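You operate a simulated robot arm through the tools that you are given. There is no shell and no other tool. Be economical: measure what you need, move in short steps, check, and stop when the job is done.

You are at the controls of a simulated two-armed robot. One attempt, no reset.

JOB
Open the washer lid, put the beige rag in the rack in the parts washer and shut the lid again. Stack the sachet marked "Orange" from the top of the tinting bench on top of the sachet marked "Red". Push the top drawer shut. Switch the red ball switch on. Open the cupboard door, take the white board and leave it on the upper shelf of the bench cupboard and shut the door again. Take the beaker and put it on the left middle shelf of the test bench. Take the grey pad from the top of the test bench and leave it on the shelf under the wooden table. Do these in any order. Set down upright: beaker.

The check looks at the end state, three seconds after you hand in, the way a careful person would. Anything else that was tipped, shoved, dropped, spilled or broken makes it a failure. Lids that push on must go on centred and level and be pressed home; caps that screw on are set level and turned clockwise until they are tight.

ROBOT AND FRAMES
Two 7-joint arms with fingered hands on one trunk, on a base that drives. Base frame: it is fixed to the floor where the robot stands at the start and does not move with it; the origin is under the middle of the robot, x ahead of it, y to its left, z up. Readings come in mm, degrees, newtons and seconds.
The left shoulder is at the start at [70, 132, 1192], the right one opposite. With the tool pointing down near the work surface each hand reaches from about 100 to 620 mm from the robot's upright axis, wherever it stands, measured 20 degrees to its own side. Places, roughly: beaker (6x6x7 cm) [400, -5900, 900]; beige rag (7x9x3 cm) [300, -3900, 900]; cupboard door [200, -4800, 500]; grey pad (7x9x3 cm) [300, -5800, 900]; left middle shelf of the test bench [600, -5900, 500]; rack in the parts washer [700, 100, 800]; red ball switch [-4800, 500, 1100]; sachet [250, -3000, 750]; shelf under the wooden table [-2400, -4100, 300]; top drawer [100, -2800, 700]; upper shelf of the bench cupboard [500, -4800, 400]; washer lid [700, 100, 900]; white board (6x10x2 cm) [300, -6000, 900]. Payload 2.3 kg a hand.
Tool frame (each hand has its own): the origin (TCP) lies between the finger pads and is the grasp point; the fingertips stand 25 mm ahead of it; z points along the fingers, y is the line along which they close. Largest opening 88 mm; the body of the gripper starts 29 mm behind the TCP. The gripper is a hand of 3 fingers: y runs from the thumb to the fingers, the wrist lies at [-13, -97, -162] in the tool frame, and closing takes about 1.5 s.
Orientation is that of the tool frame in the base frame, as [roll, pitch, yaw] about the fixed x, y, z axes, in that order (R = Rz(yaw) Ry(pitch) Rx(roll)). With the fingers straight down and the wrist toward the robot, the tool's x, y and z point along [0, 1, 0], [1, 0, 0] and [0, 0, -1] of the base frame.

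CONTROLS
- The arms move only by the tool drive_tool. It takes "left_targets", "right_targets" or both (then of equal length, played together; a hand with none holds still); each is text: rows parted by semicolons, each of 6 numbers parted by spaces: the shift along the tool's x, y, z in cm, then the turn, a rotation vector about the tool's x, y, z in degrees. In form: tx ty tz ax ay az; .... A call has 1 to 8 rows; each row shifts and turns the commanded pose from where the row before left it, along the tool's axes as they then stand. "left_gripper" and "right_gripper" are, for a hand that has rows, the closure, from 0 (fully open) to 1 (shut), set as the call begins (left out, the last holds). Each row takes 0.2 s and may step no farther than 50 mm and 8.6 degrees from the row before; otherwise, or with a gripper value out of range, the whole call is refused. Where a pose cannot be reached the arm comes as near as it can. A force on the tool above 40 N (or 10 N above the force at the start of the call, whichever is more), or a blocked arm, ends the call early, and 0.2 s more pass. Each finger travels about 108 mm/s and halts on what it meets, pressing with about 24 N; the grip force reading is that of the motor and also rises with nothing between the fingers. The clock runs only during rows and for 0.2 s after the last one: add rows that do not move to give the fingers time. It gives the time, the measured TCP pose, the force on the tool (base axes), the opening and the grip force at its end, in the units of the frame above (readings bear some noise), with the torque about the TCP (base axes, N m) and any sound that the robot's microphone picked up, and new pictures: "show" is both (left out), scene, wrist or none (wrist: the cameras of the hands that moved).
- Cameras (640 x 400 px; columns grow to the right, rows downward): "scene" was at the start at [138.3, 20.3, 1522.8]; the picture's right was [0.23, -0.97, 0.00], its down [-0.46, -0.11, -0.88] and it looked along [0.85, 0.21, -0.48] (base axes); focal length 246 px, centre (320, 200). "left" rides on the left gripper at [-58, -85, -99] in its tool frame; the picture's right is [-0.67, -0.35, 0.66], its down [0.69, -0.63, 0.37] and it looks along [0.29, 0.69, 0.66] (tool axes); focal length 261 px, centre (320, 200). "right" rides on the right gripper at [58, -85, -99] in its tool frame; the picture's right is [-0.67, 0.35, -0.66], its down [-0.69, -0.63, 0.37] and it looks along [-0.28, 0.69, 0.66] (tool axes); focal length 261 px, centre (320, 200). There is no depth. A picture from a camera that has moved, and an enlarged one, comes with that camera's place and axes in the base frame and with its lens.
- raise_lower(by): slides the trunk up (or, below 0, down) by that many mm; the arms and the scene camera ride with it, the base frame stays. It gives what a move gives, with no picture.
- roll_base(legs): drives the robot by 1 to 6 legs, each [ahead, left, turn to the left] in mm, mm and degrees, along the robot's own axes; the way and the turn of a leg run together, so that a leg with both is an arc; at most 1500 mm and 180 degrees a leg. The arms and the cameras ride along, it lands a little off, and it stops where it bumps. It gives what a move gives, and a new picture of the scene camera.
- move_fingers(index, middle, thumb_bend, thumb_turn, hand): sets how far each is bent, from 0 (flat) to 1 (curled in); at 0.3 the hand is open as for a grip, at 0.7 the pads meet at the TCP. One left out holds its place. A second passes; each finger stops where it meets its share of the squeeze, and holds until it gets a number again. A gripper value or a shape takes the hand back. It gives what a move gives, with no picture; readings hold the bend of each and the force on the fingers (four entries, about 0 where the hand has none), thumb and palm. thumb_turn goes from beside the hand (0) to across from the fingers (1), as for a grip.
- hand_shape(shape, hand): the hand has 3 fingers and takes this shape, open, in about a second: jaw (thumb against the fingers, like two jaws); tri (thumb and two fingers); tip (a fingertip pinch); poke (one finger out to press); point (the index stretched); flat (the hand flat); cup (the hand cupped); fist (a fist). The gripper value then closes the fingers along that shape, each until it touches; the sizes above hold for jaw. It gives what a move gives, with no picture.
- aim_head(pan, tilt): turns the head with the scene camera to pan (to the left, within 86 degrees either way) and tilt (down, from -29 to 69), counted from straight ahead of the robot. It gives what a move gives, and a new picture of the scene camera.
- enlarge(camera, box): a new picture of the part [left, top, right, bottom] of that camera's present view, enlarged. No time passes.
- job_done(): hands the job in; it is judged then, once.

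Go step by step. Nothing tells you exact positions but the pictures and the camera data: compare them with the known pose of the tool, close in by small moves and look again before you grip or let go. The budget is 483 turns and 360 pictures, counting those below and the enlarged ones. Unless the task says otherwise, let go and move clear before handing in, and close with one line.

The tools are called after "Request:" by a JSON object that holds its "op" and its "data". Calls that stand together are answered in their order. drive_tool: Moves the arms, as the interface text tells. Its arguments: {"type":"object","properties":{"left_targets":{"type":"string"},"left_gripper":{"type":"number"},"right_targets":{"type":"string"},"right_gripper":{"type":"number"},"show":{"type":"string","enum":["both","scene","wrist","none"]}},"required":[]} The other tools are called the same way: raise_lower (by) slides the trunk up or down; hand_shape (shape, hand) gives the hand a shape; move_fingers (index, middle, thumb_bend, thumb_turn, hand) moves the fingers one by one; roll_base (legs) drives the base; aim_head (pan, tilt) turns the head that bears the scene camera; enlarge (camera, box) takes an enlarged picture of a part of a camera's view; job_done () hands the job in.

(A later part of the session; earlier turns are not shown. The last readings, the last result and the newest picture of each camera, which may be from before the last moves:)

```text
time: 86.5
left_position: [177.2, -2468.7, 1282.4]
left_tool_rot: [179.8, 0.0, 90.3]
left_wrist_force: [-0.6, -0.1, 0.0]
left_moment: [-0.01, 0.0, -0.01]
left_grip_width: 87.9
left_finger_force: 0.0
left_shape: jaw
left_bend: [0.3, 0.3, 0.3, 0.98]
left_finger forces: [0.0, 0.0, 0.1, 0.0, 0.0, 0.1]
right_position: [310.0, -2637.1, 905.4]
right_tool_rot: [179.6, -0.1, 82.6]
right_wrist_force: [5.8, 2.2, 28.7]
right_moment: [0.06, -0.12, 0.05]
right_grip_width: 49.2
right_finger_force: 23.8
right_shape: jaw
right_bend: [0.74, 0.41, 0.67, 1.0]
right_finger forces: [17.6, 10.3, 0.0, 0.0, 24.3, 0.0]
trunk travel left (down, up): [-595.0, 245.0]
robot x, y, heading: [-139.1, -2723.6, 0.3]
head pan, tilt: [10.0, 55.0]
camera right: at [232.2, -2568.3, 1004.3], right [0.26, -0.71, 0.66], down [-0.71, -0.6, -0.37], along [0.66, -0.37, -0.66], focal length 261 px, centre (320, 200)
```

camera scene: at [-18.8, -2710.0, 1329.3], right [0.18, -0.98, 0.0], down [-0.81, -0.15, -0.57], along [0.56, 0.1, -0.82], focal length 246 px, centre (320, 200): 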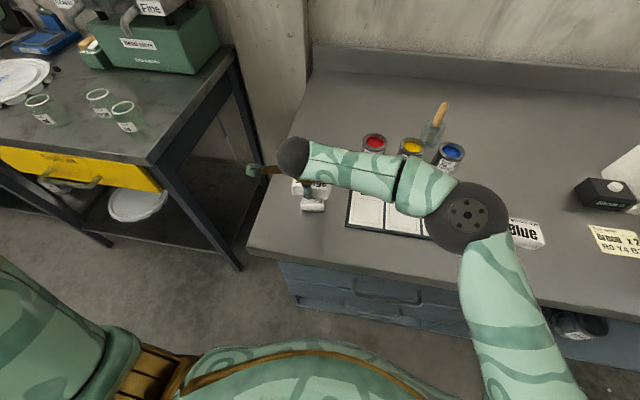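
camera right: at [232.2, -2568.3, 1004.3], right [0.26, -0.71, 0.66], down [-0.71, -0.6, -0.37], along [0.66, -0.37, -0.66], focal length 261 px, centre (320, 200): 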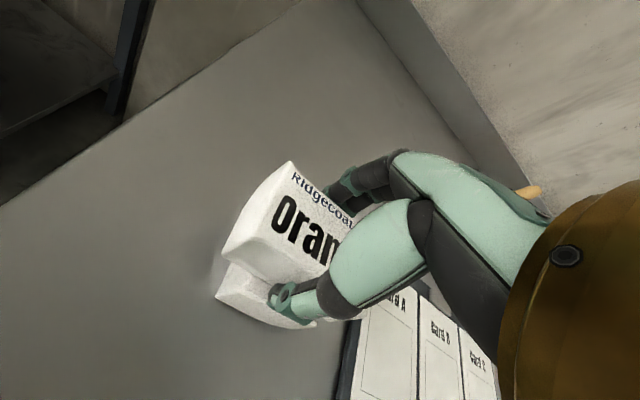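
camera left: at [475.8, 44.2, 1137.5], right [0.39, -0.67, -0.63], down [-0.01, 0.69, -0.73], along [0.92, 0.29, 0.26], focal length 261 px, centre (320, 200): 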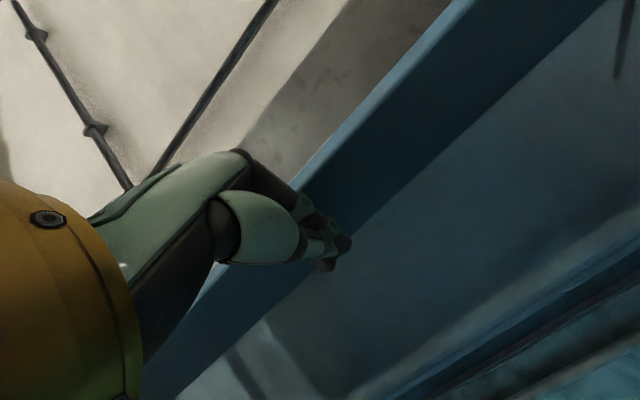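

It's in contact at 28 N. I'll ease up slightly and open.

Request:
{"op": "drive_tool", "data": {"right_targets": "0 0 -0.25 0 0 0;0 0 0 0 0 0", "show": "none"}}

Request:
{"op": "drive_tool", "data": {"right_targets": "0 0 0 0 0 0;0 0 0 0 0 0;0 0 0 0 0 0;0 0 0 0 0 0;0 0 0 0 0 0;0 0 0 0 0 0", "right_gripper": 0.15, "show": "wrist"}}

```text
time: 87.1
left_position: [178.3, -2469.1, 1282.1]
left_tool_rot: [179.7, -0.2, 90.2]
left_wrist_force: [-0.2, -0.4, -0.5]
left_moment: [0.0, 0.0, 0.01]
left_grip_width: 87.7
left_finger_force: 0.0
left_shape: jaw
left_bend: [0.3, 0.3, 0.3, 0.98]
left_finger forces: [0.0, 0.1, 0.1, 0.0, 0.0, 0.0]
right_position: [310.0, -2635.8, 905.4]
right_tool_rot: [179.9, 0.1, 82.7]
right_wrist_force: [4.8, 2.8, 22.6]
right_moment: [0.05, -0.17, 0.08]
right_grip_width: 48.8
right_finger_force: 23.8
right_shape: jaw
right_bend: [0.74, 0.4, 0.67, 1.0]
right_finger forces: [17.0, 10.0, 0.1, 0.0, 22.4, 0.0]
trunk travel left (down, up): [-595.0, 245.0]
robot x, y, heading: [-140.4, -2723.9, 0.1]
head pan, tilt: [10.0, 55.0]
```

```text
time: 88.5
left_position: [180.6, -2470.0, 1282.1]
left_tool_rot: [179.8, -0.2, 90.2]
left_wrist_force: [0.4, -0.3, -0.2]
left_moment: [-0.01, 0.0, 0.01]
left_grip_width: 87.9
left_finger_force: 0.2
left_shape: jaw
left_bend: [0.3, 0.3, 0.3, 0.98]
left_finger forces: [0.0, 0.1, 0.0, 0.1, 0.0, 0.0]
right_position: [310.5, -2637.2, 906.2]
right_tool_rot: [179.9, 0.0, 82.6]
right_wrist_force: [10.3, -0.3, 31.3]
right_moment: [0.21, 0.76, -0.11]
right_grip_width: 71.6
right_finger_force: 0.1
right_shape: jaw
right_bend: [0.28, 0.32, 0.53, 0.99]
right_finger forces: [0.1, 1.3, 0.1, 0.0, 29.8, 0.0]
trunk travel left (down, up): [-595.0, 245.0]
robot x, y, heading: [-138.8, -2719.3, 0.3]
head pan, tilt: [10.0, 55.0]
camera right: at [233.6, -2570.2, 1005.2], right [0.26, -0.71, 0.66], down [-0.71, -0.6, -0.37], along [0.65, -0.37, -0.66], focal length 261 px, centre (320, 200)
```

right: 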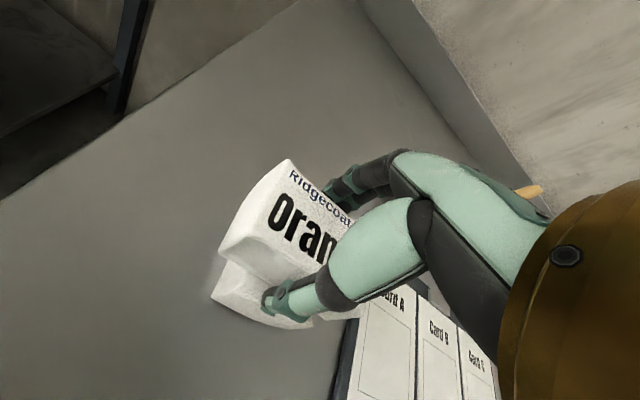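

The thumb is resting on Red's end, so I'll rise straight up and then look.

Request:
{"op": "drive_tool", "data": {"right_targets": "0 0 -0.5 0 0 0;0 0 -0.5 0 0 0;0 0 -1.5 0 0 0;0 0 -3 0 0 0;0 0 -4 0 0 0;0 0 -4 0 0 0;0 0 -4 0 0 0;0 0 -4 0 0 0", "right_gripper": 0.1}}

```text
time: 90.3
left_position: [180.7, -2470.6, 1280.1]
left_tool_rot: [179.9, -0.1, 90.2]
left_wrist_force: [-0.1, 0.0, 0.7]
left_moment: [0.03, -0.02, -0.01]
left_grip_width: 87.9
left_finger_force: 0.1
left_shape: jaw
left_bend: [0.3, 0.3, 0.3, 0.98]
left_finger forces: [0.0, 0.0, 0.0, 0.1, 0.0, 0.1]
right_position: [305.0, -2665.5, 1109.0]
right_tool_rot: [180.0, 0.1, 82.7]
right_wrist_force: [-0.4, 0.0, -0.2]
right_moment: [0.04, -0.01, 0.02]
right_grip_width: 79.1
right_finger_force: 0.2
right_shape: jaw
right_bend: [0.29, 0.32, 0.34, 0.98]
right_finger forces: [0.1, 0.0, 0.1, 0.0, 0.0, 0.0]
right hand out of reach, approached as far as the arm can: row 7, 8
trunk travel left (down, up): [-595.0, 245.0]
robot x, y, heading: [-138.3, -2723.1, 0.4]
head pan, tilt: [10.0, 55.0]
camera scene: at [-19.6, -2711.3, 1329.4], right [0.18, -0.98, 0.0], down [-0.81, -0.14, -0.57], along [0.56, 0.1, -0.82], focal length 246 px, centre (320, 200)
camera right: at [228.3, -2598.3, 1208.8], right [0.26, -0.71, 0.66], down [-0.71, -0.6, -0.37], along [0.65, -0.37, -0.66], focal length 261 px, centre (320, 200)
```

scene: 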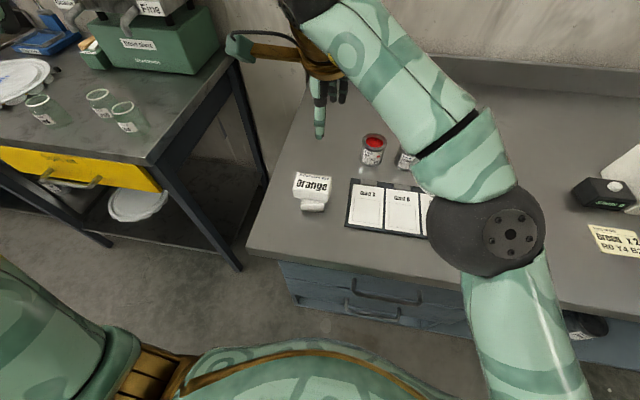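
right: 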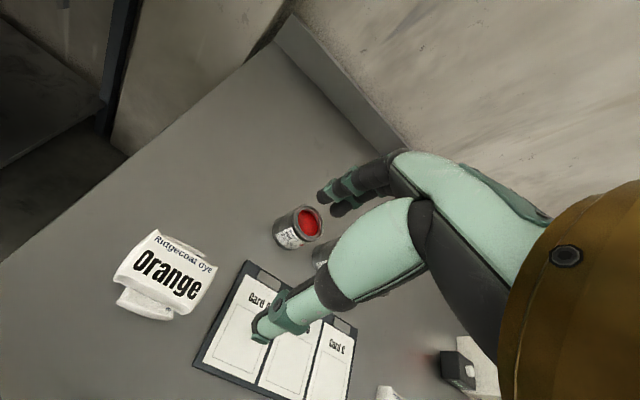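

Orange sits squarely on Red. I'll retract the right hand, raise the trunk, back out and head for the rag at y≈-3900.

Request:
{"op": "drive_tool", "data": {"right_targets": "-4 -1 -1 0 0 -7.5;-4 -2 -2 0 0 0;-3 -3 -2 0 0 0", "right_gripper": 0, "show": "none"}}

Request:
{"op": "roll_base", "data": {"legs": [[-500, 0, 0], [0, -1150, 0]]}}

Request:
{"op": "aim_head", "data": {"pan": 0, "tilt": 35}}

```text
time: 91.1
left_position: [180.5, -2470.4, 1281.6]
left_tool_rot: [179.9, -0.1, 90.2]
left_wrist_force: [-0.6, 0.4, 0.1]
left_moment: [-0.01, -0.02, -0.02]
left_grip_width: 87.8
left_finger_force: 0.0
left_shape: jaw
left_bend: [0.3, 0.3, 0.3, 0.98]
left_finger forces: [0.1, 0.0, 0.0, 0.0, 0.0, 0.1]
right_position: [239.1, -2776.4, 1158.6]
right_tool_rot: [179.9, 0.1, 90.2]
right_wrist_force: [0.3, 0.0, -0.4]
right_moment: [0.04, 0.0, -0.01]
right_grip_width: 87.8
right_finger_force: 0.0
right_shape: jaw
right_bend: [0.3, 0.3, 0.3, 0.98]
right_finger forces: [0.0, 0.1, 0.0, 0.1, 0.0, 0.0]
trunk travel left (down, up): [-595.0, 245.0]
robot x, y, heading: [-138.5, -2722.7, 0.1]
head pan, tilt: [10.0, 55.0]
```

```text
time: 99.5
left_position: [-300.6, -3609.1, 1280.5]
left_tool_rot: [179.9, -0.1, 90.7]
left_wrist_force: [0.1, -0.1, 0.4]
left_moment: [-0.01, -0.02, 0.01]
left_grip_width: 88.0
left_finger_force: 0.0
left_shape: jaw
left_bend: [0.3, 0.3, 0.3, 0.98]
left_finger forces: [0.0, 0.1, 0.1, 0.0, 0.0, 0.0]
right_position: [-239.2, -3916.0, 1156.8]
right_tool_rot: [-179.9, 0.2, 90.6]
right_wrist_force: [-0.2, 0.4, 0.2]
right_moment: [-0.01, 0.0, 0.02]
right_grip_width: 87.7
right_finger_force: 0.1
right_shape: jaw
right_bend: [0.3, 0.3, 0.3, 0.98]
right_finger forces: [0.0, 0.0, 0.1, 0.0, 0.1, 0.1]
trunk travel left (down, up): [-595.0, 245.0]
robot x, y, heading: [-619.0, -3863.1, 0.7]
head pan, tilt: [10.0, 55.0]
camera scene: at [-499.8, -3851.4, 1329.3], right [0.19, -0.98, 0.0], down [-0.81, -0.15, -0.57], along [0.56, 0.11, -0.82], focal length 246 px, centre (320, 200)
```

scene: 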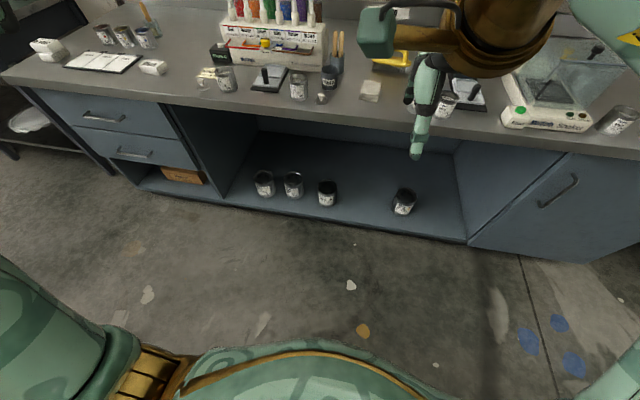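

```text
time: 100.3
left_position: [-301.8, -3608.5, 1280.4]
left_tool_rot: [179.9, -0.1, 90.7]
left_wrist_force: [-0.4, -0.3, 0.0]
left_moment: [0.04, 0.04, -0.03]
left_grip_width: 87.9
left_finger_force: 0.0
left_shape: jaw
left_bend: [0.3, 0.3, 0.3, 0.98]
left_finger forces: [0.0, 0.0, 0.0, 0.0, 0.0, 0.0]
right_position: [-238.6, -3915.5, 1158.7]
right_tool_rot: [180.0, 0.1, 90.7]
right_wrist_force: [0.1, 0.3, -0.5]
right_moment: [0.04, 0.02, 0.0]
right_grip_width: 87.7
right_finger_force: 0.0
right_shape: jaw
right_bend: [0.3, 0.3, 0.3, 0.98]
right_finger forces: [0.1, 0.0, 0.0, 0.0, 0.0, 0.1]
trunk travel left (down, up): [-595.0, 245.0]
robot x, y, heading: [-622.3, -3864.6, 0.7]
head pan, tilt: [0.0, 35.0]
camera scene: at [-482.7, -3864.1, 1357.5], right [0.01, -1.0, 0.0], down [-0.57, -0.01, -0.82], along [0.82, 0.01, -0.57], focal length 246 px, centre (320, 200)
```

scene: 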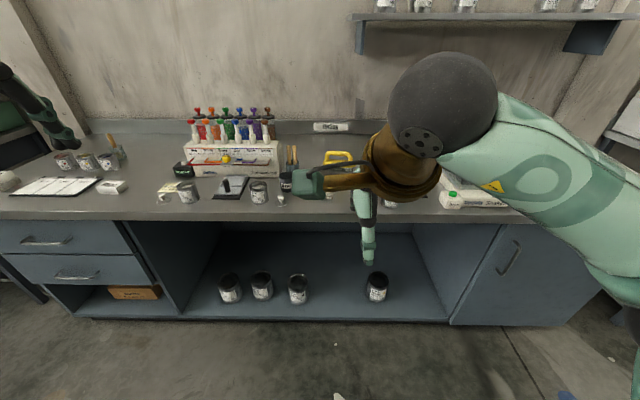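

The beige rag lies near (300, -3870); I'll pick it up last, on the way back to the washer. Next is the cupboard door around y≈-4700.

Request:
{"op": "roll_base", "data": {"legs": [[-100, -800, -0.7]]}}

```text
time: 104.6
left_position: [-396.0, -4416.0, 1280.6]
left_tool_rot: [180.0, 0.0, 89.4]
left_wrist_force: [0.1, -0.2, 0.0]
left_moment: [0.01, 0.0, 0.0]
left_grip_width: 87.8
left_finger_force: 0.1
left_shape: jaw
left_bend: [0.3, 0.3, 0.3, 0.98]
left_finger forces: [0.0, 0.1, 0.0, 0.0, 0.1, 0.0]
right_position: [-342.0, -4724.4, 1157.1]
right_tool_rot: [-179.9, 0.1, 89.4]
right_wrist_force: [0.1, -0.4, 1.8]
right_moment: [0.03, -0.03, -0.05]
right_grip_width: 87.5
right_finger_force: 0.0
right_shape: jaw
right_bend: [0.3, 0.3, 0.3, 0.98]
right_finger forces: [0.1, 0.0, 0.1, 0.0, 0.0, 0.0]
trunk travel left (down, up): [-595.0, 245.0]
robot x, y, heading: [-724.3, -4667.7, -0.3]
head pan, tilt: [0.0, 35.0]
camera scene: at [-584.1, -4667.0, 1357.5], right [-0.01, -1.0, 0.0], down [-0.57, 0.01, -0.82], along [0.82, -0.01, -0.57], focal length 246 px, centre (320, 200)
```

scene: 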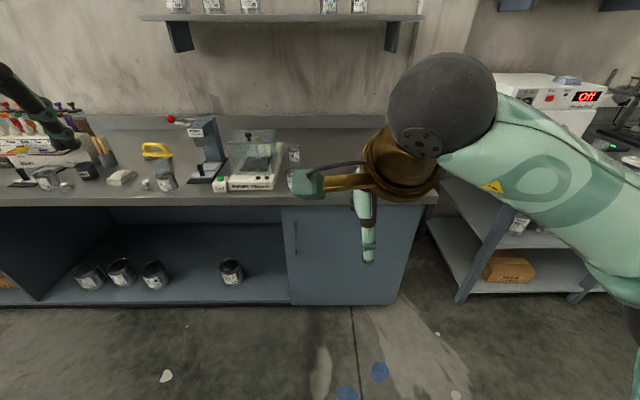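

The cupboard door has a vertical bar handle on its left side, at about (150, -4573, 646), so it hinges on the right. I'll enlarge to check it.

Request:
{"op": "enlarge", "data": {"camera": "scene", "box": [260, 190, 420, 310]}}

```text
3.33 times, centred on (340, 250) of scene
camera zoom: at [-584.1, -4667.0, 1357.5], right [-0.01, -1.0, 0.0], down [-0.57, 0.01, -0.82], along [0.82, -0.01, -0.57], focal length 822 px, centre (253, 33)
```

zoom: 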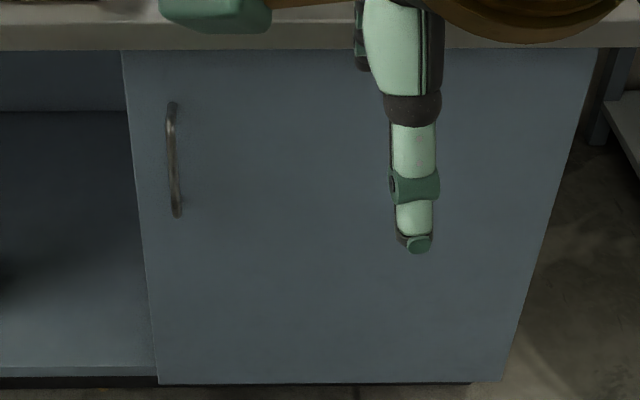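

The handle bar is near y≈-4580, z 564–746. I'll lower the trunk, shift left, and start turning the right hand so the fingers point forward and close sideways.

Request:
{"op": "raise_lower", "data": {"by": -330}}

Request:
{"op": "roll_base", "data": {"legs": [[0, 180, 0.3]]}}

Request:
{"op": "drive_tool", "data": {"right_targets": "0 4.5 0 0 0 0;0 4.5 0 -4.95 -4.95 -4.95;0 3 0 -4.95 -4.95 -4.95;0 0 0 -4.95 -4.95 -4.95;0 0 0 -4.95 -4.95 -4.95;0 0 0 -4.95 -4.95 -4.95;0 0 0 -4.95 -4.95 -4.95;0 0 0 -4.95 -4.95 -4.95", "show": "none"}}

Request:
{"op": "drive_tool", "data": {"right_targets": "0 0 0 -4.95 -4.95 -4.95;0 0 0 -4.95 -4.95 -4.95;0 0 0 -4.95 -4.95 -4.95;0 0 0 -4.95 -4.95 -4.95;0 0 0 -4.95 -4.95 -4.95;0 0 0 -4.95 -4.95 -4.95;0 0 0 -4.95 -4.95 -4.95", "show": "both"}}

```text
time: 107.9
left_position: [-397.0, -4416.8, 949.0]
left_tool_rot: [179.9, -0.1, 89.5]
left_wrist_force: [-0.6, 0.7, -0.3]
left_moment: [0.01, -0.03, 0.04]
left_grip_width: 88.1
left_finger_force: 0.2
left_shape: jaw
left_bend: [0.3, 0.3, 0.3, 0.98]
left_finger forces: [0.0, 0.1, 0.1, 0.1, 0.0, 0.0]
right_position: [-341.3, -4724.1, 827.5]
right_tool_rot: [-179.9, 0.1, 89.2]
right_wrist_force: [0.1, -0.5, 0.3]
right_moment: [-0.01, -0.05, 0.0]
right_grip_width: 88.0
right_finger_force: 0.1
right_shape: jaw
right_bend: [0.3, 0.3, 0.3, 0.98]
right_finger forces: [0.1, 0.0, 0.0, 0.0, 0.1, 0.0]
trunk travel left (down, up): [-265.0, 575.0]
robot x, y, heading: [-722.7, -4665.2, -0.7]
head pan, tilt: [0.0, 35.0]
```

```text
time: 109.4
left_position: [-398.6, -4228.7, 949.7]
left_tool_rot: [179.9, 0.0, 90.0]
left_wrist_force: [-0.6, -0.7, -0.7]
left_moment: [-0.01, -0.01, 0.01]
left_grip_width: 87.8
left_finger_force: 0.0
left_shape: jaw
left_bend: [0.3, 0.3, 0.3, 0.98]
left_finger forces: [0.0, 0.0, 0.1, 0.0, 0.0, 0.1]
right_position: [-339.1, -4534.6, 828.3]
right_tool_rot: [-179.9, 0.0, 89.8]
right_wrist_force: [-0.2, -0.3, 0.3]
right_moment: [0.01, -0.02, -0.03]
right_grip_width: 87.6
right_finger_force: 0.1
right_shape: jaw
right_bend: [0.3, 0.3, 0.3, 0.98]
right_finger forces: [0.1, 0.1, 0.0, 0.0, 0.0, 0.0]
trunk travel left (down, up): [-265.0, 575.0]
robot x, y, heading: [-720.2, -4479.9, -0.2]
head pan, tilt: [0.0, 35.0]
camera scene: at [-583.3, -4481.6, 1027.6], right [0.0, -1.0, 0.0], down [-0.57, 0.0, -0.82], along [0.82, 0.0, -0.57], focal length 246 px, centre (320, 200)
```

scene: 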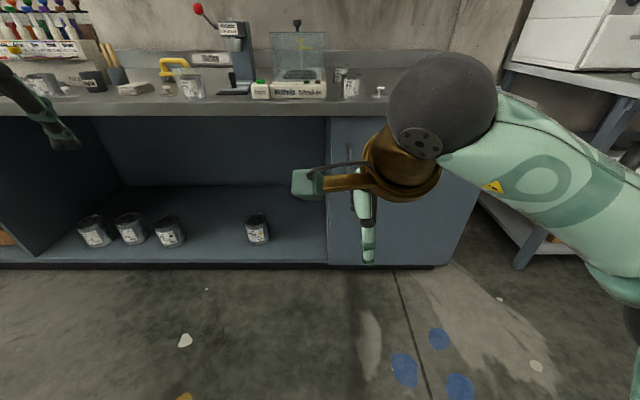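

```text
time: 111.2
left_position: [-397.6, -4228.4, 950.3]
left_tool_rot: [179.9, -0.1, 89.9]
left_wrist_force: [0.0, 0.8, -0.2]
left_moment: [0.02, 0.0, 0.01]
left_grip_width: 88.0
left_finger_force: 0.0
left_shape: jaw
left_bend: [0.3, 0.3, 0.3, 0.98]
left_finger forces: [0.0, 0.0, 0.0, 0.0, 0.0, 0.0]
right_position: [-220.3, -4533.1, 830.0]
right_tool_rot: [153.5, 41.9, 116.7]
right_wrist_force: [0.0, -0.2, 0.3]
right_moment: [-0.04, 0.0, -0.01]
right_grip_width: 87.7
right_finger_force: 0.0
right_shape: jaw
right_bend: [0.3, 0.3, 0.3, 0.98]
right_finger forces: [0.0, 0.1, 0.0, 0.0, 0.0, 0.0]
trunk travel left (down, up): [-265.0, 575.0]
robot x, y, heading: [-722.8, -4481.9, -0.2]
head pan, tilt: [0.0, 35.0]
```

```text
time: 112.8
left_position: [-398.3, -4229.1, 950.5]
left_tool_rot: [180.0, -0.1, 90.0]
left_wrist_force: [0.4, -0.4, 0.0]
left_moment: [0.0, -0.02, 0.01]
left_grip_width: 88.0
left_finger_force: 0.0
left_shape: jaw
left_bend: [0.3, 0.3, 0.3, 0.98]
left_finger forces: [0.0, 0.1, 0.1, 0.0, 0.1, 0.0]
right_position: [-220.0, -4534.0, 830.0]
right_tool_rot: [-169.0, 89.8, -168.9]
right_wrist_force: [0.2, -0.4, -0.1]
right_moment: [-0.01, -0.02, -0.03]
right_grip_width: 87.6
right_finger_force: 0.0
right_shape: jaw
right_bend: [0.3, 0.3, 0.3, 0.98]
right_finger forces: [0.0, 0.0, 0.0, 0.1, 0.0, 0.0]
trunk travel left (down, up): [-265.0, 575.0]
robot x, y, heading: [-719.9, -4483.5, -0.2]
head pan, tilt: [0.0, 35.0]
camera scene: at [-583.2, -4482.3, 1027.5], right [0.0, -1.0, 0.0], down [-0.57, 0.0, -0.82], along [0.82, 0.0, -0.57], focal length 246 px, centre (320, 200)
camera right: at [-320.1, -4620.4, 771.9], right [-0.65, 0.35, 0.67], down [0.37, -0.63, 0.69], along [0.66, 0.69, 0.28], focal length 261 px, centre (320, 200)
```

scene: 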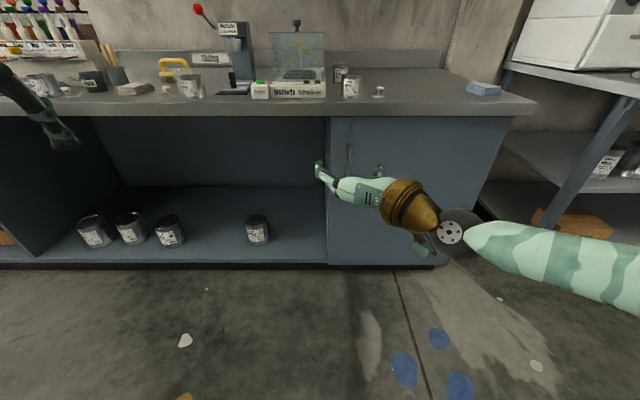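
right: 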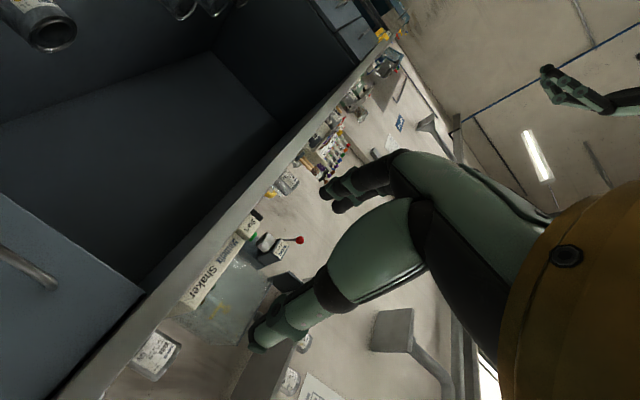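

The hand is oriented to grip a vertical bar. I'll lower it to handle height and drive forward to just short of the door.

Request:
{"op": "drive_tool", "data": {"right_targets": "4.1 -1 0 0 0 0;4.1 -1 0 0 0 0;4.1 -1 0 0 0 0;4.1 -1 0 0 0 0", "show": "none"}}

Request:
{"op": "roll_base", "data": {"legs": [[250, 0, 0]]}}

Request:
{"op": "drive_tool", "data": {"right_targets": "0 0 0 0 0 0", "show": "wrist"}}

```text
time: 113.8
left_position: [-397.4, -4229.0, 950.3]
left_tool_rot: [179.9, -0.1, 90.0]
left_wrist_force: [0.0, 0.3, -0.4]
left_moment: [0.0, 0.0, 0.0]
left_grip_width: 87.6
left_finger_force: 0.0
left_shape: jaw
left_bend: [0.3, 0.3, 0.3, 0.98]
left_finger forces: [0.0, 0.0, 0.0, 0.1, 0.0, 0.0]
right_position: [-217.3, -4573.7, 667.4]
right_tool_rot: [-124.6, 89.9, -124.6]
right_wrist_force: [-0.3, 0.1, 0.6]
right_moment: [-0.01, 0.02, -0.03]
right_grip_width: 87.5
right_finger_force: 0.1
right_shape: jaw
right_bend: [0.3, 0.3, 0.3, 0.98]
right_finger forces: [0.0, 0.0, 0.1, 0.0, 0.1, 0.0]
trunk travel left (down, up): [-265.0, 575.0]
robot x, y, heading: [-719.6, -4483.2, -0.3]
head pan, tilt: [0.0, 35.0]
```

```text
time: 115.6
left_position: [-149.4, -4224.9, 950.4]
left_tool_rot: [179.9, -0.1, 90.5]
left_wrist_force: [0.4, 0.2, 0.3]
left_moment: [0.01, -0.01, 0.0]
left_grip_width: 87.5
left_finger_force: 0.0
left_shape: jaw
left_bend: [0.3, 0.3, 0.3, 0.98]
left_finger forces: [0.0, 0.1, 0.0, 0.1, 0.1, 0.0]
right_position: [33.7, -4569.2, 668.7]
right_tool_rot: [-69.4, 89.8, -69.1]
right_wrist_force: [-0.6, 0.6, 0.2]
right_moment: [-0.02, -0.02, 0.0]
right_grip_width: 87.7
right_finger_force: 0.2
right_shape: jaw
right_bend: [0.3, 0.3, 0.3, 0.98]
right_finger forces: [0.1, 0.0, 0.0, 0.0, 0.0, 0.1]
trunk travel left (down, up): [-265.0, 575.0]
robot x, y, heading: [-470.1, -4480.3, 0.2]
head pan, tilt: [0.0, 35.0]
camera scene: at [-332.5, -4480.5, 1027.5], right [0.01, -1.0, 0.0], down [-0.57, 0.0, -0.82], along [0.82, 0.01, -0.57], focal length 246 px, centre (320, 200)
```

scene: 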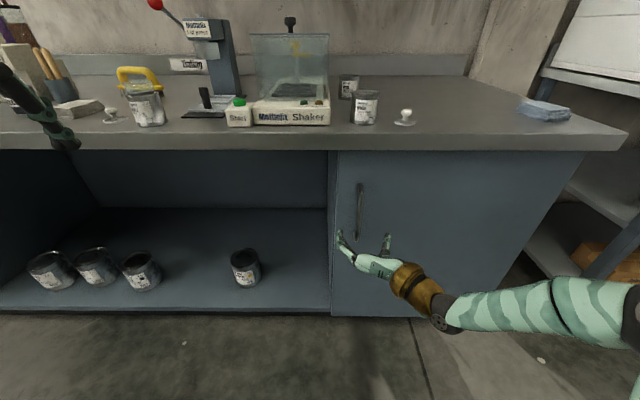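

```text
time: 116.0
left_position: [-149.1, -4227.1, 950.1]
left_tool_rot: [179.9, 0.0, 90.5]
left_wrist_force: [-0.2, 0.3, 0.2]
left_moment: [-0.01, -0.02, -0.03]
left_grip_width: 87.9
left_finger_force: 0.0
left_shape: jaw
left_bend: [0.3, 0.3, 0.3, 0.98]
left_finger forces: [0.0, 0.0, 0.0, 0.0, 0.0, 0.0]
right_position: [33.2, -4569.4, 668.7]
right_tool_rot: [-174.9, 90.0, -174.6]
right_wrist_force: [0.6, -0.3, 0.9]
right_moment: [0.02, -0.01, 0.02]
right_grip_width: 87.7
right_finger_force: 0.1
right_shape: jaw
right_bend: [0.3, 0.3, 0.3, 0.98]
right_finger forces: [0.1, 0.0, 0.0, 0.0, 0.1, 0.0]
trunk travel left (down, up): [-265.0, 575.0]
robot x, y, heading: [-471.0, -4481.1, 0.4]
head pan, tilt: [0.0, 35.0]
camera right: at [-66.2, -4657.2, 610.3], right [-0.66, 0.35, 0.67], down [0.37, -0.63, 0.69], along [0.66, 0.7, 0.28], focal length 261 px, centre (320, 200)
```

right: 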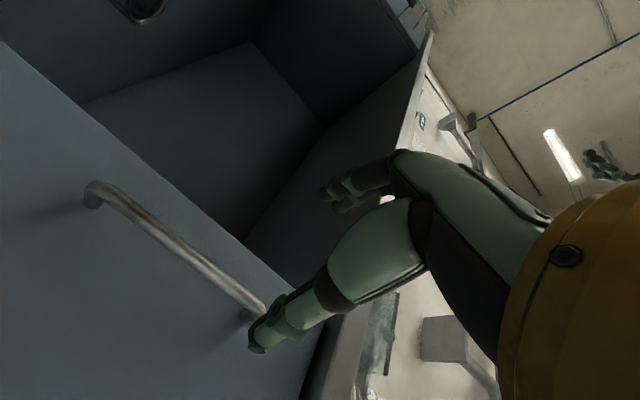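

The handle triangulates to about (160, -4576), z 560–716. I'll advance to straddle it.

Request:
{"op": "drive_tool", "data": {"right_targets": "1 -0.7 4 0 0 0;0 0 4 0 0 0;0 0 3.2 0 0 0"}}

```text
time: 116.8
left_position: [-149.2, -4226.2, 950.7]
left_tool_rot: [179.9, -0.1, 90.4]
left_wrist_force: [-0.2, 0.3, -0.5]
left_moment: [0.01, 0.01, -0.01]
left_grip_width: 87.9
left_finger_force: 0.2
left_shape: jaw
left_bend: [0.3, 0.3, 0.3, 0.98]
left_finger forces: [0.0, 0.0, 0.0, 0.2, 0.0, 0.0]
right_position: [142.3, -4577.0, 657.6]
right_tool_rot: [-155.9, 89.8, -155.5]
right_wrist_force: [0.1, -0.4, -0.2]
right_moment: [0.0, 0.0, 0.02]
right_grip_width: 87.8
right_finger_force: 0.1
right_shape: jaw
right_bend: [0.3, 0.3, 0.3, 0.98]
right_finger forces: [0.0, 0.0, 0.1, 0.0, 0.0, 0.1]
trunk travel left (down, up): [-265.0, 575.0]
robot x, y, heading: [-472.6, -4485.0, 0.4]
head pan, tilt: [0.0, 35.0]
camera scene: at [-332.5, -4480.3, 1027.5], right [0.01, -1.0, 0.0], down [-0.57, 0.0, -0.82], along [0.82, 0.01, -0.57], focal length 246 px, centre (320, 200)
camera right: at [43.2, -4664.0, 600.6], right [-0.66, 0.35, 0.67], down [0.37, -0.63, 0.69], along [0.66, 0.7, 0.28], focal length 261 px, centre (320, 200)
```

scene: 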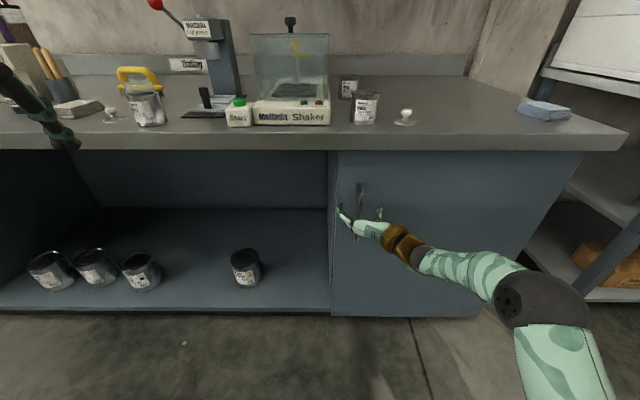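
right: 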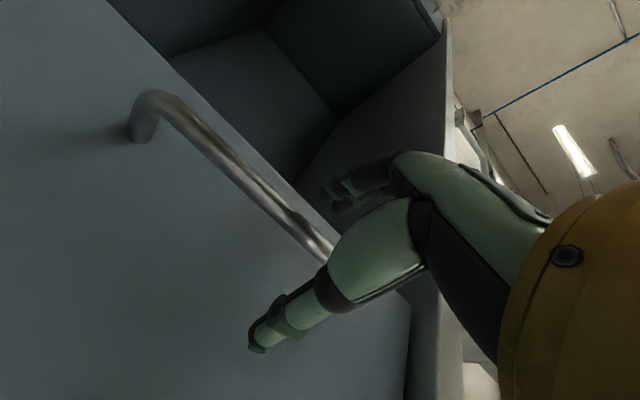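

The bar is at the grasp point, so I'll go in a bit and close.

Request:
{"op": "drive_tool", "data": {"right_targets": "0 0 0.8 0 0 0;0 0 0 0 0 0;0 0 0 0 0 0;0 0 0 0 0 0;0 0 0 0 0 0;0 0 0 0 0 0;0 0 0 0 0 0;0 0 0 0 0 0", "right_gripper": 1, "show": "wrist"}}

```text
time: 118.6
left_position: [-149.3, -4227.7, 950.9]
left_tool_rot: [179.8, -0.1, 90.4]
left_wrist_force: [0.0, 0.2, 0.0]
left_moment: [0.0, -0.01, 0.01]
left_grip_width: 87.8
left_finger_force: 0.1
left_shape: jaw
left_bend: [0.3, 0.3, 0.3, 0.98]
left_finger forces: [0.0, 0.1, 0.0, 0.0, 0.1, 0.0]
right_position: [151.7, -4576.5, 658.9]
right_tool_rot: [-64.8, 89.9, -64.5]
right_wrist_force: [1.3, -3.4, -0.3]
right_moment: [0.06, 0.01, 0.02]
right_grip_width: 0.0
right_finger_force: 23.7
right_shape: jaw
right_bend: [0.7, 0.7, 0.68, 1.0]
right_finger forces: [5.9, 0.2, 0.0, 0.0, 8.6, 0.0]
trunk travel left (down, up): [-265.0, 575.0]
robot x, y, heading: [-471.8, -4482.2, 0.2]
head pan, tilt: [0.0, 35.0]
camera right: at [52.4, -4664.2, 600.7], right [-0.66, 0.35, 0.67], down [0.37, -0.63, 0.69], along [0.66, 0.7, 0.28], focal length 261 px, centre (320, 200)
```

right: 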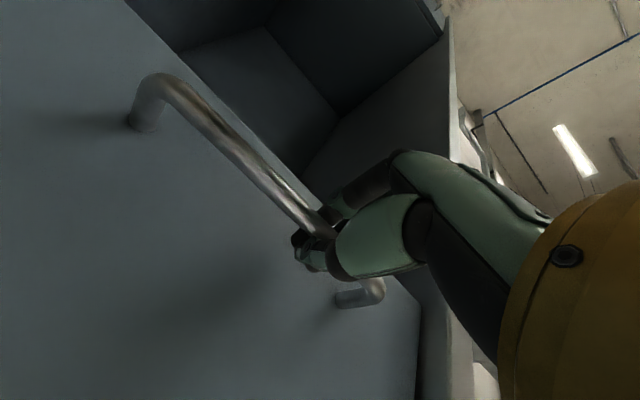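

The fingers have closed around the bar as a hook. I'll pull the door along its arc about the right-side hinge.

Request:
{"op": "drive_tool", "data": {"right_targets": "0 -0.4 -4.3 0 0 0;0 -0.8 -4.2 0 0 0;0 -1.2 -4.1 0 0 0;0 -1.5 -4.0 0 0 0"}}

```text
time: 119.6
left_position: [-149.3, -4230.2, 950.9]
left_tool_rot: [180.0, -0.3, 90.3]
left_wrist_force: [0.2, -0.1, -0.1]
left_moment: [0.01, 0.0, -0.03]
left_grip_width: 87.6
left_finger_force: 0.1
left_shape: jaw
left_bend: [0.3, 0.3, 0.3, 0.98]
left_finger forces: [0.1, 0.0, 0.0, 0.0, 0.0, 0.0]
right_position: [-12.3, -4619.8, 656.2]
right_tool_rot: [145.7, 89.9, 145.7]
right_wrist_force: [5.6, -13.4, 1.6]
right_moment: [-0.02, -0.01, 0.04]
right_grip_width: 0.0
right_finger_force: 23.7
right_shape: jaw
right_bend: [0.7, 0.7, 0.71, 1.0]
right_finger forces: [1.6, 0.0, 0.0, 0.0, 15.5, 0.0]
trunk travel left (down, up): [-265.0, 575.0]
robot x, y, heading: [-473.1, -4480.1, 0.4]
head pan, tilt: [0.0, 35.0]
camera scene: at [-332.0, -4484.6, 1027.4], right [0.0, -1.0, 0.0], down [-0.57, 0.0, -0.82], along [0.82, 0.01, -0.57], focal length 246 px, centre (320, 200)
camera right: at [-111.5, -4706.6, 599.6], right [-0.66, 0.35, 0.67], down [0.37, -0.63, 0.68], along [0.66, 0.69, 0.29], focal length 261 px, centre (320, 200)
```

scene: 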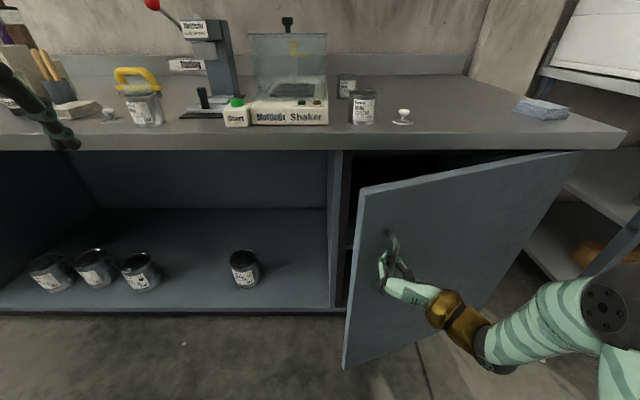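
right: 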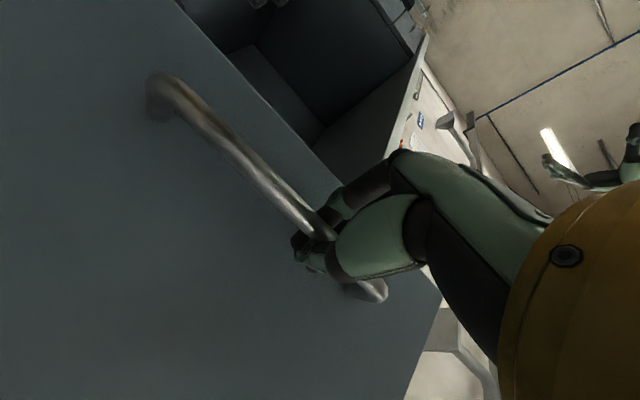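

The door is opening well. I'll swing the base itself around the hinge in small arc legs so the grip stays rigid.

Request:
{"op": "roll_base", "data": {"legs": [[-50, -58.5, 5], [-50, -58.5, 5], [-50, -58.5, 5], [-50, -58.5, 5]]}}

```text
time: 122.6
left_position: [-408.7, -4397.6, 951.1]
left_tool_rot: [179.8, 0.1, 110.3]
left_wrist_force: [0.2, 0.4, 0.2]
left_moment: [0.04, -0.04, -0.04]
left_grip_width: 87.9
left_finger_force: 0.0
left_shape: jaw
left_bend: [0.3, 0.3, 0.3, 0.98]
left_finger forces: [0.1, 0.0, 0.0, 0.1, 0.0, 0.0]
right_position: [-145.9, -4716.9, 658.7]
right_tool_rot: [-113.0, 89.9, -92.7]
right_wrist_force: [-2.2, 3.0, -2.3]
right_moment: [0.04, 0.0, 0.01]
right_grip_width: 0.0
right_finger_force: 24.0
right_shape: jaw
right_bend: [0.7, 0.7, 0.7, 1.0]
right_finger forces: [6.3, 0.1, 0.1, 0.1, 3.2, 0.0]
trunk travel left (down, up): [-265.0, 575.0]
robot x, y, heading: [-623.8, -4749.3, 20.6]
head pan, tilt: [0.0, 35.0]
camera scene: at [-494.6, -4699.2, 1027.6], right [0.35, -0.94, 0.0], down [-0.54, -0.2, -0.82], along [0.77, 0.29, -0.57], focal length 246 px, centre (320, 200)
```

scene: 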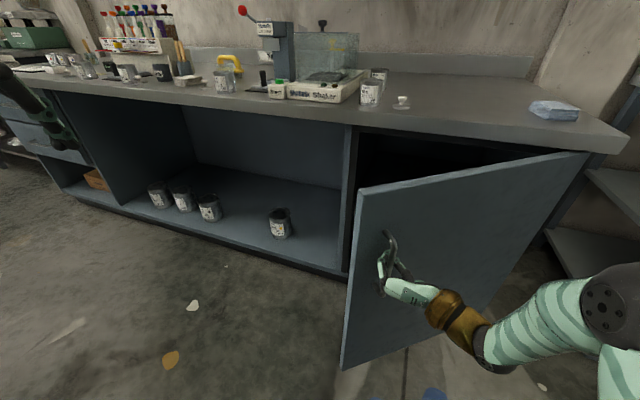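

That worked with almost no force. I'll swing on by another 40°.

Request:
{"op": "roll_base", "data": {"legs": [[-50, -58.5, 5], [-50, -58.5, 5], [-50, -58.5, 5], [-50, -58.5, 5], [-50, -58.5, 5], [-50, -58.5, 5]]}}

Request:
{"op": "roll_base", "data": {"legs": [[-50, -58.5, 5], [-50, -58.5, 5]]}}

```text
time: 126.9
left_position: [-658.2, -4793.4, 948.5]
left_tool_rot: [179.8, 0.1, 140.5]
left_wrist_force: [0.3, -0.7, -0.5]
left_moment: [0.01, -0.03, 0.02]
left_grip_width: 87.8
left_finger_force: 0.1
left_shape: jaw
left_bend: [0.3, 0.3, 0.3, 0.98]
left_finger forces: [0.0, 0.0, 0.0, 0.0, 0.0, 0.0]
right_position: [-268.8, -4937.6, 660.5]
right_tool_rot: [-80.5, 89.6, -30.0]
right_wrist_force: [-22.5, 6.1, -5.6]
right_moment: [0.09, 0.06, -0.29]
right_grip_width: 0.0
right_finger_force: 24.1
right_shape: jaw
right_bend: [0.71, 0.7, 0.71, 1.0]
right_finger forces: [22.5, 0.0, 0.0, 0.1, 0.0, 0.0]
trunk travel left (down, up): [-265.0, 575.0]
robot x, y, heading: [-664.6, -5202.5, 50.2]
head pan, tilt: [0.0, 35.0]
camera scene: at [-581.1, -5096.9, 1027.8], right [0.77, -0.64, 0.0], down [-0.36, -0.44, -0.82], along [0.52, 0.63, -0.57], focal length 246 px, centre (320, 200)
```

scene: 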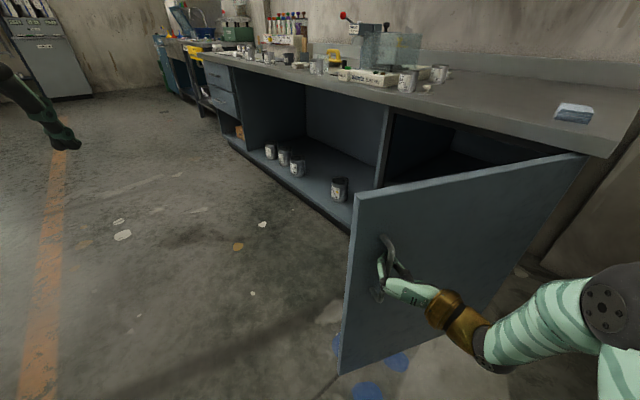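

```text
time: 128.7
left_position: [-689.1, -4942.9, 950.9]
left_tool_rot: [179.8, 0.1, 150.2]
left_wrist_force: [0.4, -0.2, 0.3]
left_moment: [0.01, 0.02, 0.01]
left_grip_width: 87.8
left_finger_force: 0.1
left_shape: jaw
left_bend: [0.3, 0.3, 0.3, 0.98]
left_finger forces: [0.0, 0.0, 0.0, 0.0, 0.1, 0.0]
right_position: [-286.9, -5017.3, 659.2]
right_tool_rot: [-126.3, 89.8, -65.0]
right_wrist_force: [-13.5, 2.2, 1.3]
right_moment: [0.07, 0.09, -0.19]
right_grip_width: 0.0
right_finger_force: 23.9
right_shape: jaw
right_bend: [0.71, 0.7, 0.72, 1.0]
right_finger forces: [14.3, 0.0, 0.0, 0.0, 0.1, 0.1]
trunk travel left (down, up): [-265.0, 575.0]
robot x, y, heading: [-624.1, -5347.2, 60.3]
head pan, tilt: [0.0, 35.0]
stopped in leg 2: the force on the tool passed its limit at 41 N (the readings are from after the stop); the commanded pose is now the measured one
camera scene: at [-562.1, -5228.4, 1027.9], right [0.87, -0.5, 0.0], down [-0.28, -0.5, -0.82], along [0.41, 0.71, -0.57], focal length 246 px, centre (320, 200)
```

scene: 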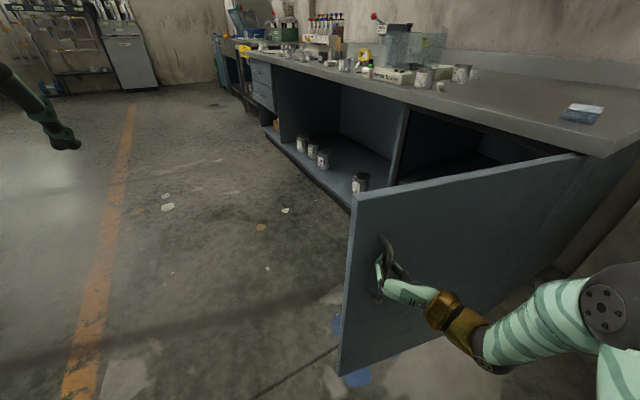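

The door stands about 80° open. I'll release and withdraw the hand.

Request:
{"op": "drive_tool", "data": {"right_targets": "0 0 0.3 0 0 0;0 0 0 0 0 0;0 0 0 0 0 0;0 0 0 0 0 0;0 0 0 0 0 0;0 0 -3 0 0 0;0 0 -4 0 0 0;0 0 -4 0 0 0", "right_gripper": 0}}

```text
time: 130.5
left_position: [-683.9, -4941.0, 951.3]
left_tool_rot: [179.9, 0.0, 150.1]
left_wrist_force: [0.1, -0.7, -0.9]
left_moment: [-0.01, 0.01, 0.02]
left_grip_width: 87.8
left_finger_force: 0.1
left_shape: jaw
left_bend: [0.3, 0.3, 0.3, 0.98]
left_finger forces: [0.0, 0.0, 0.0, 0.0, 0.0, 0.0]
right_position: [-295.6, -5085.3, 649.5]
right_tool_rot: [-168.8, 89.9, -107.8]
right_wrist_force: [0.4, 0.2, -0.1]
right_moment: [-0.01, -0.02, 0.02]
right_grip_width: 87.5
right_finger_force: 0.0
right_shape: jaw
right_bend: [0.3, 0.3, 0.3, 0.98]
right_finger forces: [0.1, 0.0, 0.0, 0.1, 0.1, 0.1]
right hand out of reach, approached as far as the arm can: row 7, 8
trunk travel left (down, up): [-265.0, 575.0]
robot x, y, heading: [-624.3, -5345.2, 60.1]
head pan, tilt: [0.0, 35.0]
camera scene: at [-558.1, -5228.4, 1027.6], right [0.87, -0.5, 0.0], down [-0.29, -0.5, -0.82], along [0.41, 0.71, -0.57], focal length 246 px, centre (320, 200)
camera right: at [-270.0, -5215.8, 592.0], right [-0.62, -0.4, 0.67], down [0.73, 0.02, 0.68], along [-0.29, 0.92, 0.28], focal length 261 px, centre (320, 200)
```

scene: 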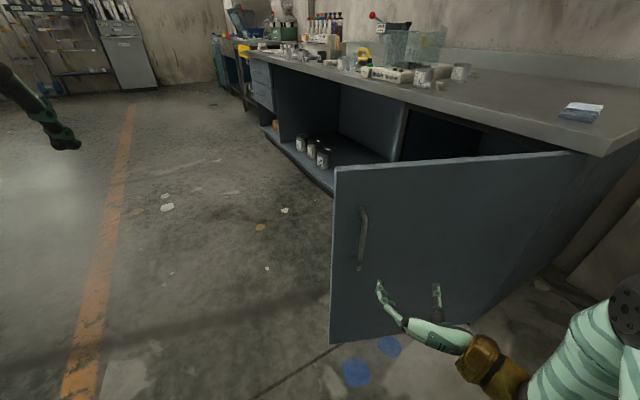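
right: 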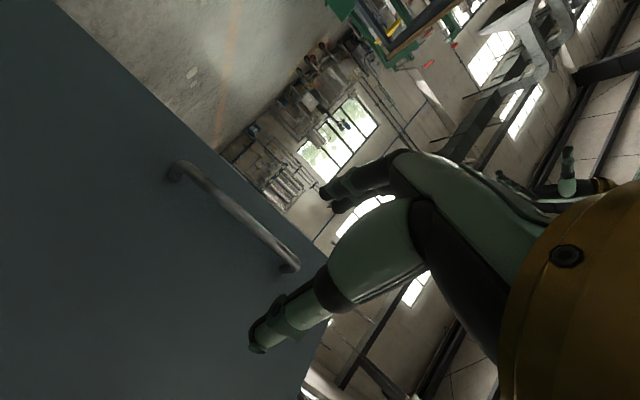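

The hand is free. I'll back away from the door, face the benches again and look at the test bench.

Request:
{"op": "roll_base", "data": {"legs": [[-280, 0, 0], [0, 0, -60]]}}

Request:
{"op": "raise_lower", "data": {"by": 330}}

Request:
{"op": "roll_base", "data": {"legs": [[0, -330, 0]]}}

```text
time: 135.1
left_position: [-443.9, -5339.5, 950.9]
left_tool_rot: [179.9, 0.0, 89.7]
left_wrist_force: [-0.1, 0.2, -0.4]
left_moment: [0.02, 0.0, 0.02]
left_grip_width: 87.5
left_finger_force: 0.1
left_shape: jaw
left_bend: [0.3, 0.3, 0.3, 0.98]
left_finger forces: [0.1, 0.0, 0.0, 0.0, 0.1, 0.0]
right_position: [-376.5, -5748.3, 650.6]
right_tool_rot: [-148.7, 89.9, -148.1]
right_wrist_force: [-0.1, 0.3, 0.1]
right_moment: [0.0, 0.01, 0.01]
right_grip_width: 87.3
right_finger_force: 0.1
right_shape: jaw
right_bend: [0.3, 0.3, 0.3, 0.98]
right_finger forces: [0.0, 0.1, 0.0, 0.0, 0.0, 0.0]
trunk travel left (down, up): [-265.0, 575.0]
robot x, y, heading: [-769.0, -5586.5, -0.4]
head pan, tilt: [0.0, 35.0]
camera scene: at [-629.5, -5591.1, 1027.6], right [-0.01, -1.0, 0.0], down [-0.57, 0.0, -0.82], along [0.82, 0.0, -0.57], focal length 246 px, centre (320, 200)
```

scene: 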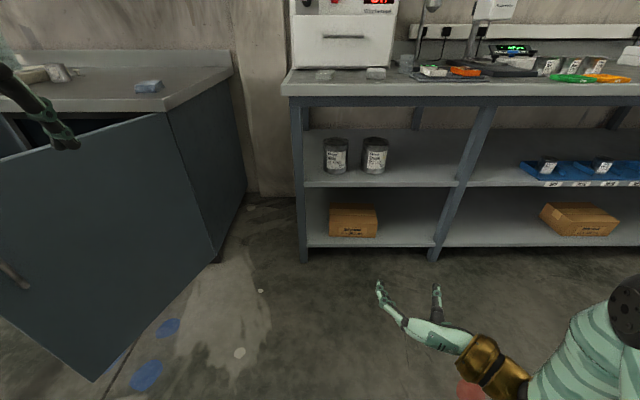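

```text
time: 138.3
left_position: [-443.5, -5339.4, 1281.3]
left_tool_rot: [179.9, -0.1, 89.7]
left_wrist_force: [-0.1, 0.3, 0.4]
left_moment: [0.0, 0.02, -0.02]
left_grip_width: 87.8
left_finger_force: 0.1
left_shape: jaw
left_bend: [0.3, 0.3, 0.3, 0.98]
left_finger forces: [0.0, 0.0, 0.1, 0.0, 0.0, 0.1]
right_position: [-375.5, -5748.2, 980.3]
right_tool_rot: [176.2, 89.8, 176.8]
right_wrist_force: [-0.7, 0.3, 0.3]
right_moment: [0.0, -0.02, -0.02]
right_grip_width: 87.6
right_finger_force: 0.1
right_shape: jaw
right_bend: [0.3, 0.3, 0.3, 0.98]
right_finger forces: [0.0, 0.1, 0.1, 0.0, 0.0, 0.0]
trunk travel left (down, up): [-595.0, 245.0]
robot x, y, heading: [-764.5, -5589.1, -0.3]
head pan, tilt: [0.0, 35.0]
```

```text
time: 140.6
left_position: [-444.3, -5682.8, 1280.5]
left_tool_rot: [179.9, 0.1, 89.3]
left_wrist_force: [0.6, 0.7, -0.7]
left_moment: [0.0, 0.01, -0.03]
left_grip_width: 87.8
left_finger_force: 0.1
left_shape: jaw
left_bend: [0.3, 0.3, 0.3, 0.98]
left_finger forces: [0.0, 0.1, 0.1, 0.0, 0.0, 0.0]
right_position: [-381.9, -6090.6, 979.9]
right_tool_rot: [-141.0, 89.7, -140.8]
right_wrist_force: [0.6, -0.1, 0.1]
right_moment: [0.02, 0.0, -0.04]
right_grip_width: 87.6
right_finger_force: 0.0
right_shape: jaw
right_bend: [0.3, 0.3, 0.3, 0.98]
right_finger forces: [0.0, 0.0, 0.0, 0.1, 0.0, 0.1]
trunk travel left (down, up): [-595.0, 245.0]
robot x, y, heading: [-770.3, -5929.9, -0.5]
head pan, tilt: [0.0, 35.0]
camera scene: at [-632.6, -5931.9, 1357.6], right [-0.01, -1.0, 0.0], down [-0.57, 0.01, -0.82], along [0.82, -0.01, -0.57], focal length 246 px, centre (320, 200)
```

scene: 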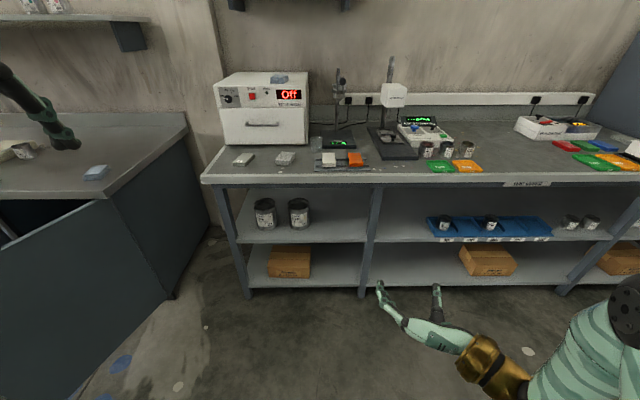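

Request:
{"op": "enlarge", "data": {"camera": "scene", "box": [200, 100, 400, 225]}}

Request:
{"op": "drive_tool", "data": {"right_targets": "0 0 0 4.95 4.95 4.95;0 0 0 4.95 4.95 4.95;0 0 0 4.95 4.95 4.95;0 0 0 4.95 4.95 4.95;0 0 0 4.95 4.95 4.95;0 0 0 4.95 4.95 4.95;0 0 0 4.95 4.95 4.95;0 0 0 4.95 4.95 4.95", "show": "none"}}

Request:
{"op": "drive_tool", "data": {"right_targets": "0 0 0 4.95 4.95 4.95;0 0 0 4.95 4.95 4.95;0 0 0 4.95 4.95 4.95;0 0 0 4.95 4.95 4.95;0 0 0 4.95 4.95 4.95;0 0 0 4.95 4.95 4.95", "show": "none"}}

```text
3.20 times, centred on (300, 162) of scene
camera zoom: at [-632.6, -5931.9, 1357.6], right [-0.01, -1.0, 0.0], down [-0.57, 0.01, -0.82], along [0.82, -0.01, -0.57], focal length 789 px, centre (384, 320)
```

zoom: 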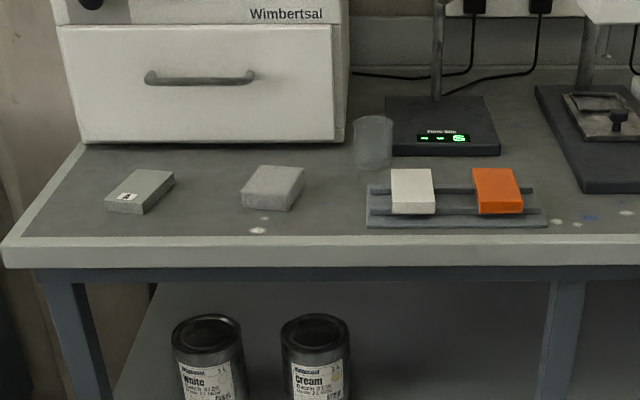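

```text
time: 142.3
left_position: [-444.8, -5682.1, 1280.5]
left_tool_rot: [180.0, 0.0, 89.3]
left_wrist_force: [-0.8, -0.3, -0.3]
left_moment: [0.03, 0.0, -0.01]
left_grip_width: 88.0
left_finger_force: 0.0
left_shape: jaw
left_bend: [0.3, 0.3, 0.3, 0.98]
left_finger forces: [0.0, 0.1, 0.0, 0.0, 0.0, 0.0]
right_position: [-349.2, -6102.5, 973.2]
right_tool_rot: [156.7, 35.0, 113.7]
right_wrist_force: [-1.1, -0.3, -0.5]
right_moment: [-0.02, -0.02, 0.01]
right_grip_width: 87.6
right_finger_force: 0.0
right_shape: jaw
right_bend: [0.3, 0.3, 0.3, 0.98]
right_finger forces: [0.0, 0.1, 0.0, 0.0, 0.0, 0.1]
right hand out of reach, approached as far as the arm can: row 1, 2, 3, 4
trunk travel left (down, up): [-595.0, 245.0]
robot x, y, heading: [-770.1, -5930.1, -0.9]
head pan, tilt: [0.0, 35.0]
```

```text
time: 143.8
left_position: [-443.9, -5682.1, 1280.3]
left_tool_rot: [179.9, 0.0, 89.3]
left_wrist_force: [0.2, -0.5, -0.4]
left_moment: [0.02, -0.03, -0.01]
left_grip_width: 87.8
left_finger_force: 0.0
left_shape: jaw
left_bend: [0.3, 0.3, 0.3, 0.98]
left_finger forces: [0.1, 0.0, 0.1, 0.0, 0.0, 0.1]
right_position: [-349.3, -6102.0, 973.4]
right_tool_rot: [-179.8, -0.1, 90.1]
right_wrist_force: [0.4, -0.4, 0.3]
right_moment: [0.04, -0.01, 0.04]
right_grip_width: 87.9
right_finger_force: 0.0
right_shape: jaw
right_bend: [0.3, 0.3, 0.3, 0.98]
right_finger forces: [0.0, 0.0, 0.0, 0.0, 0.0, 0.1]
trunk travel left (down, up): [-595.0, 245.0]
robot x, y, heading: [-769.5, -5930.1, -0.8]
head pan, tilt: [0.0, 35.0]
```

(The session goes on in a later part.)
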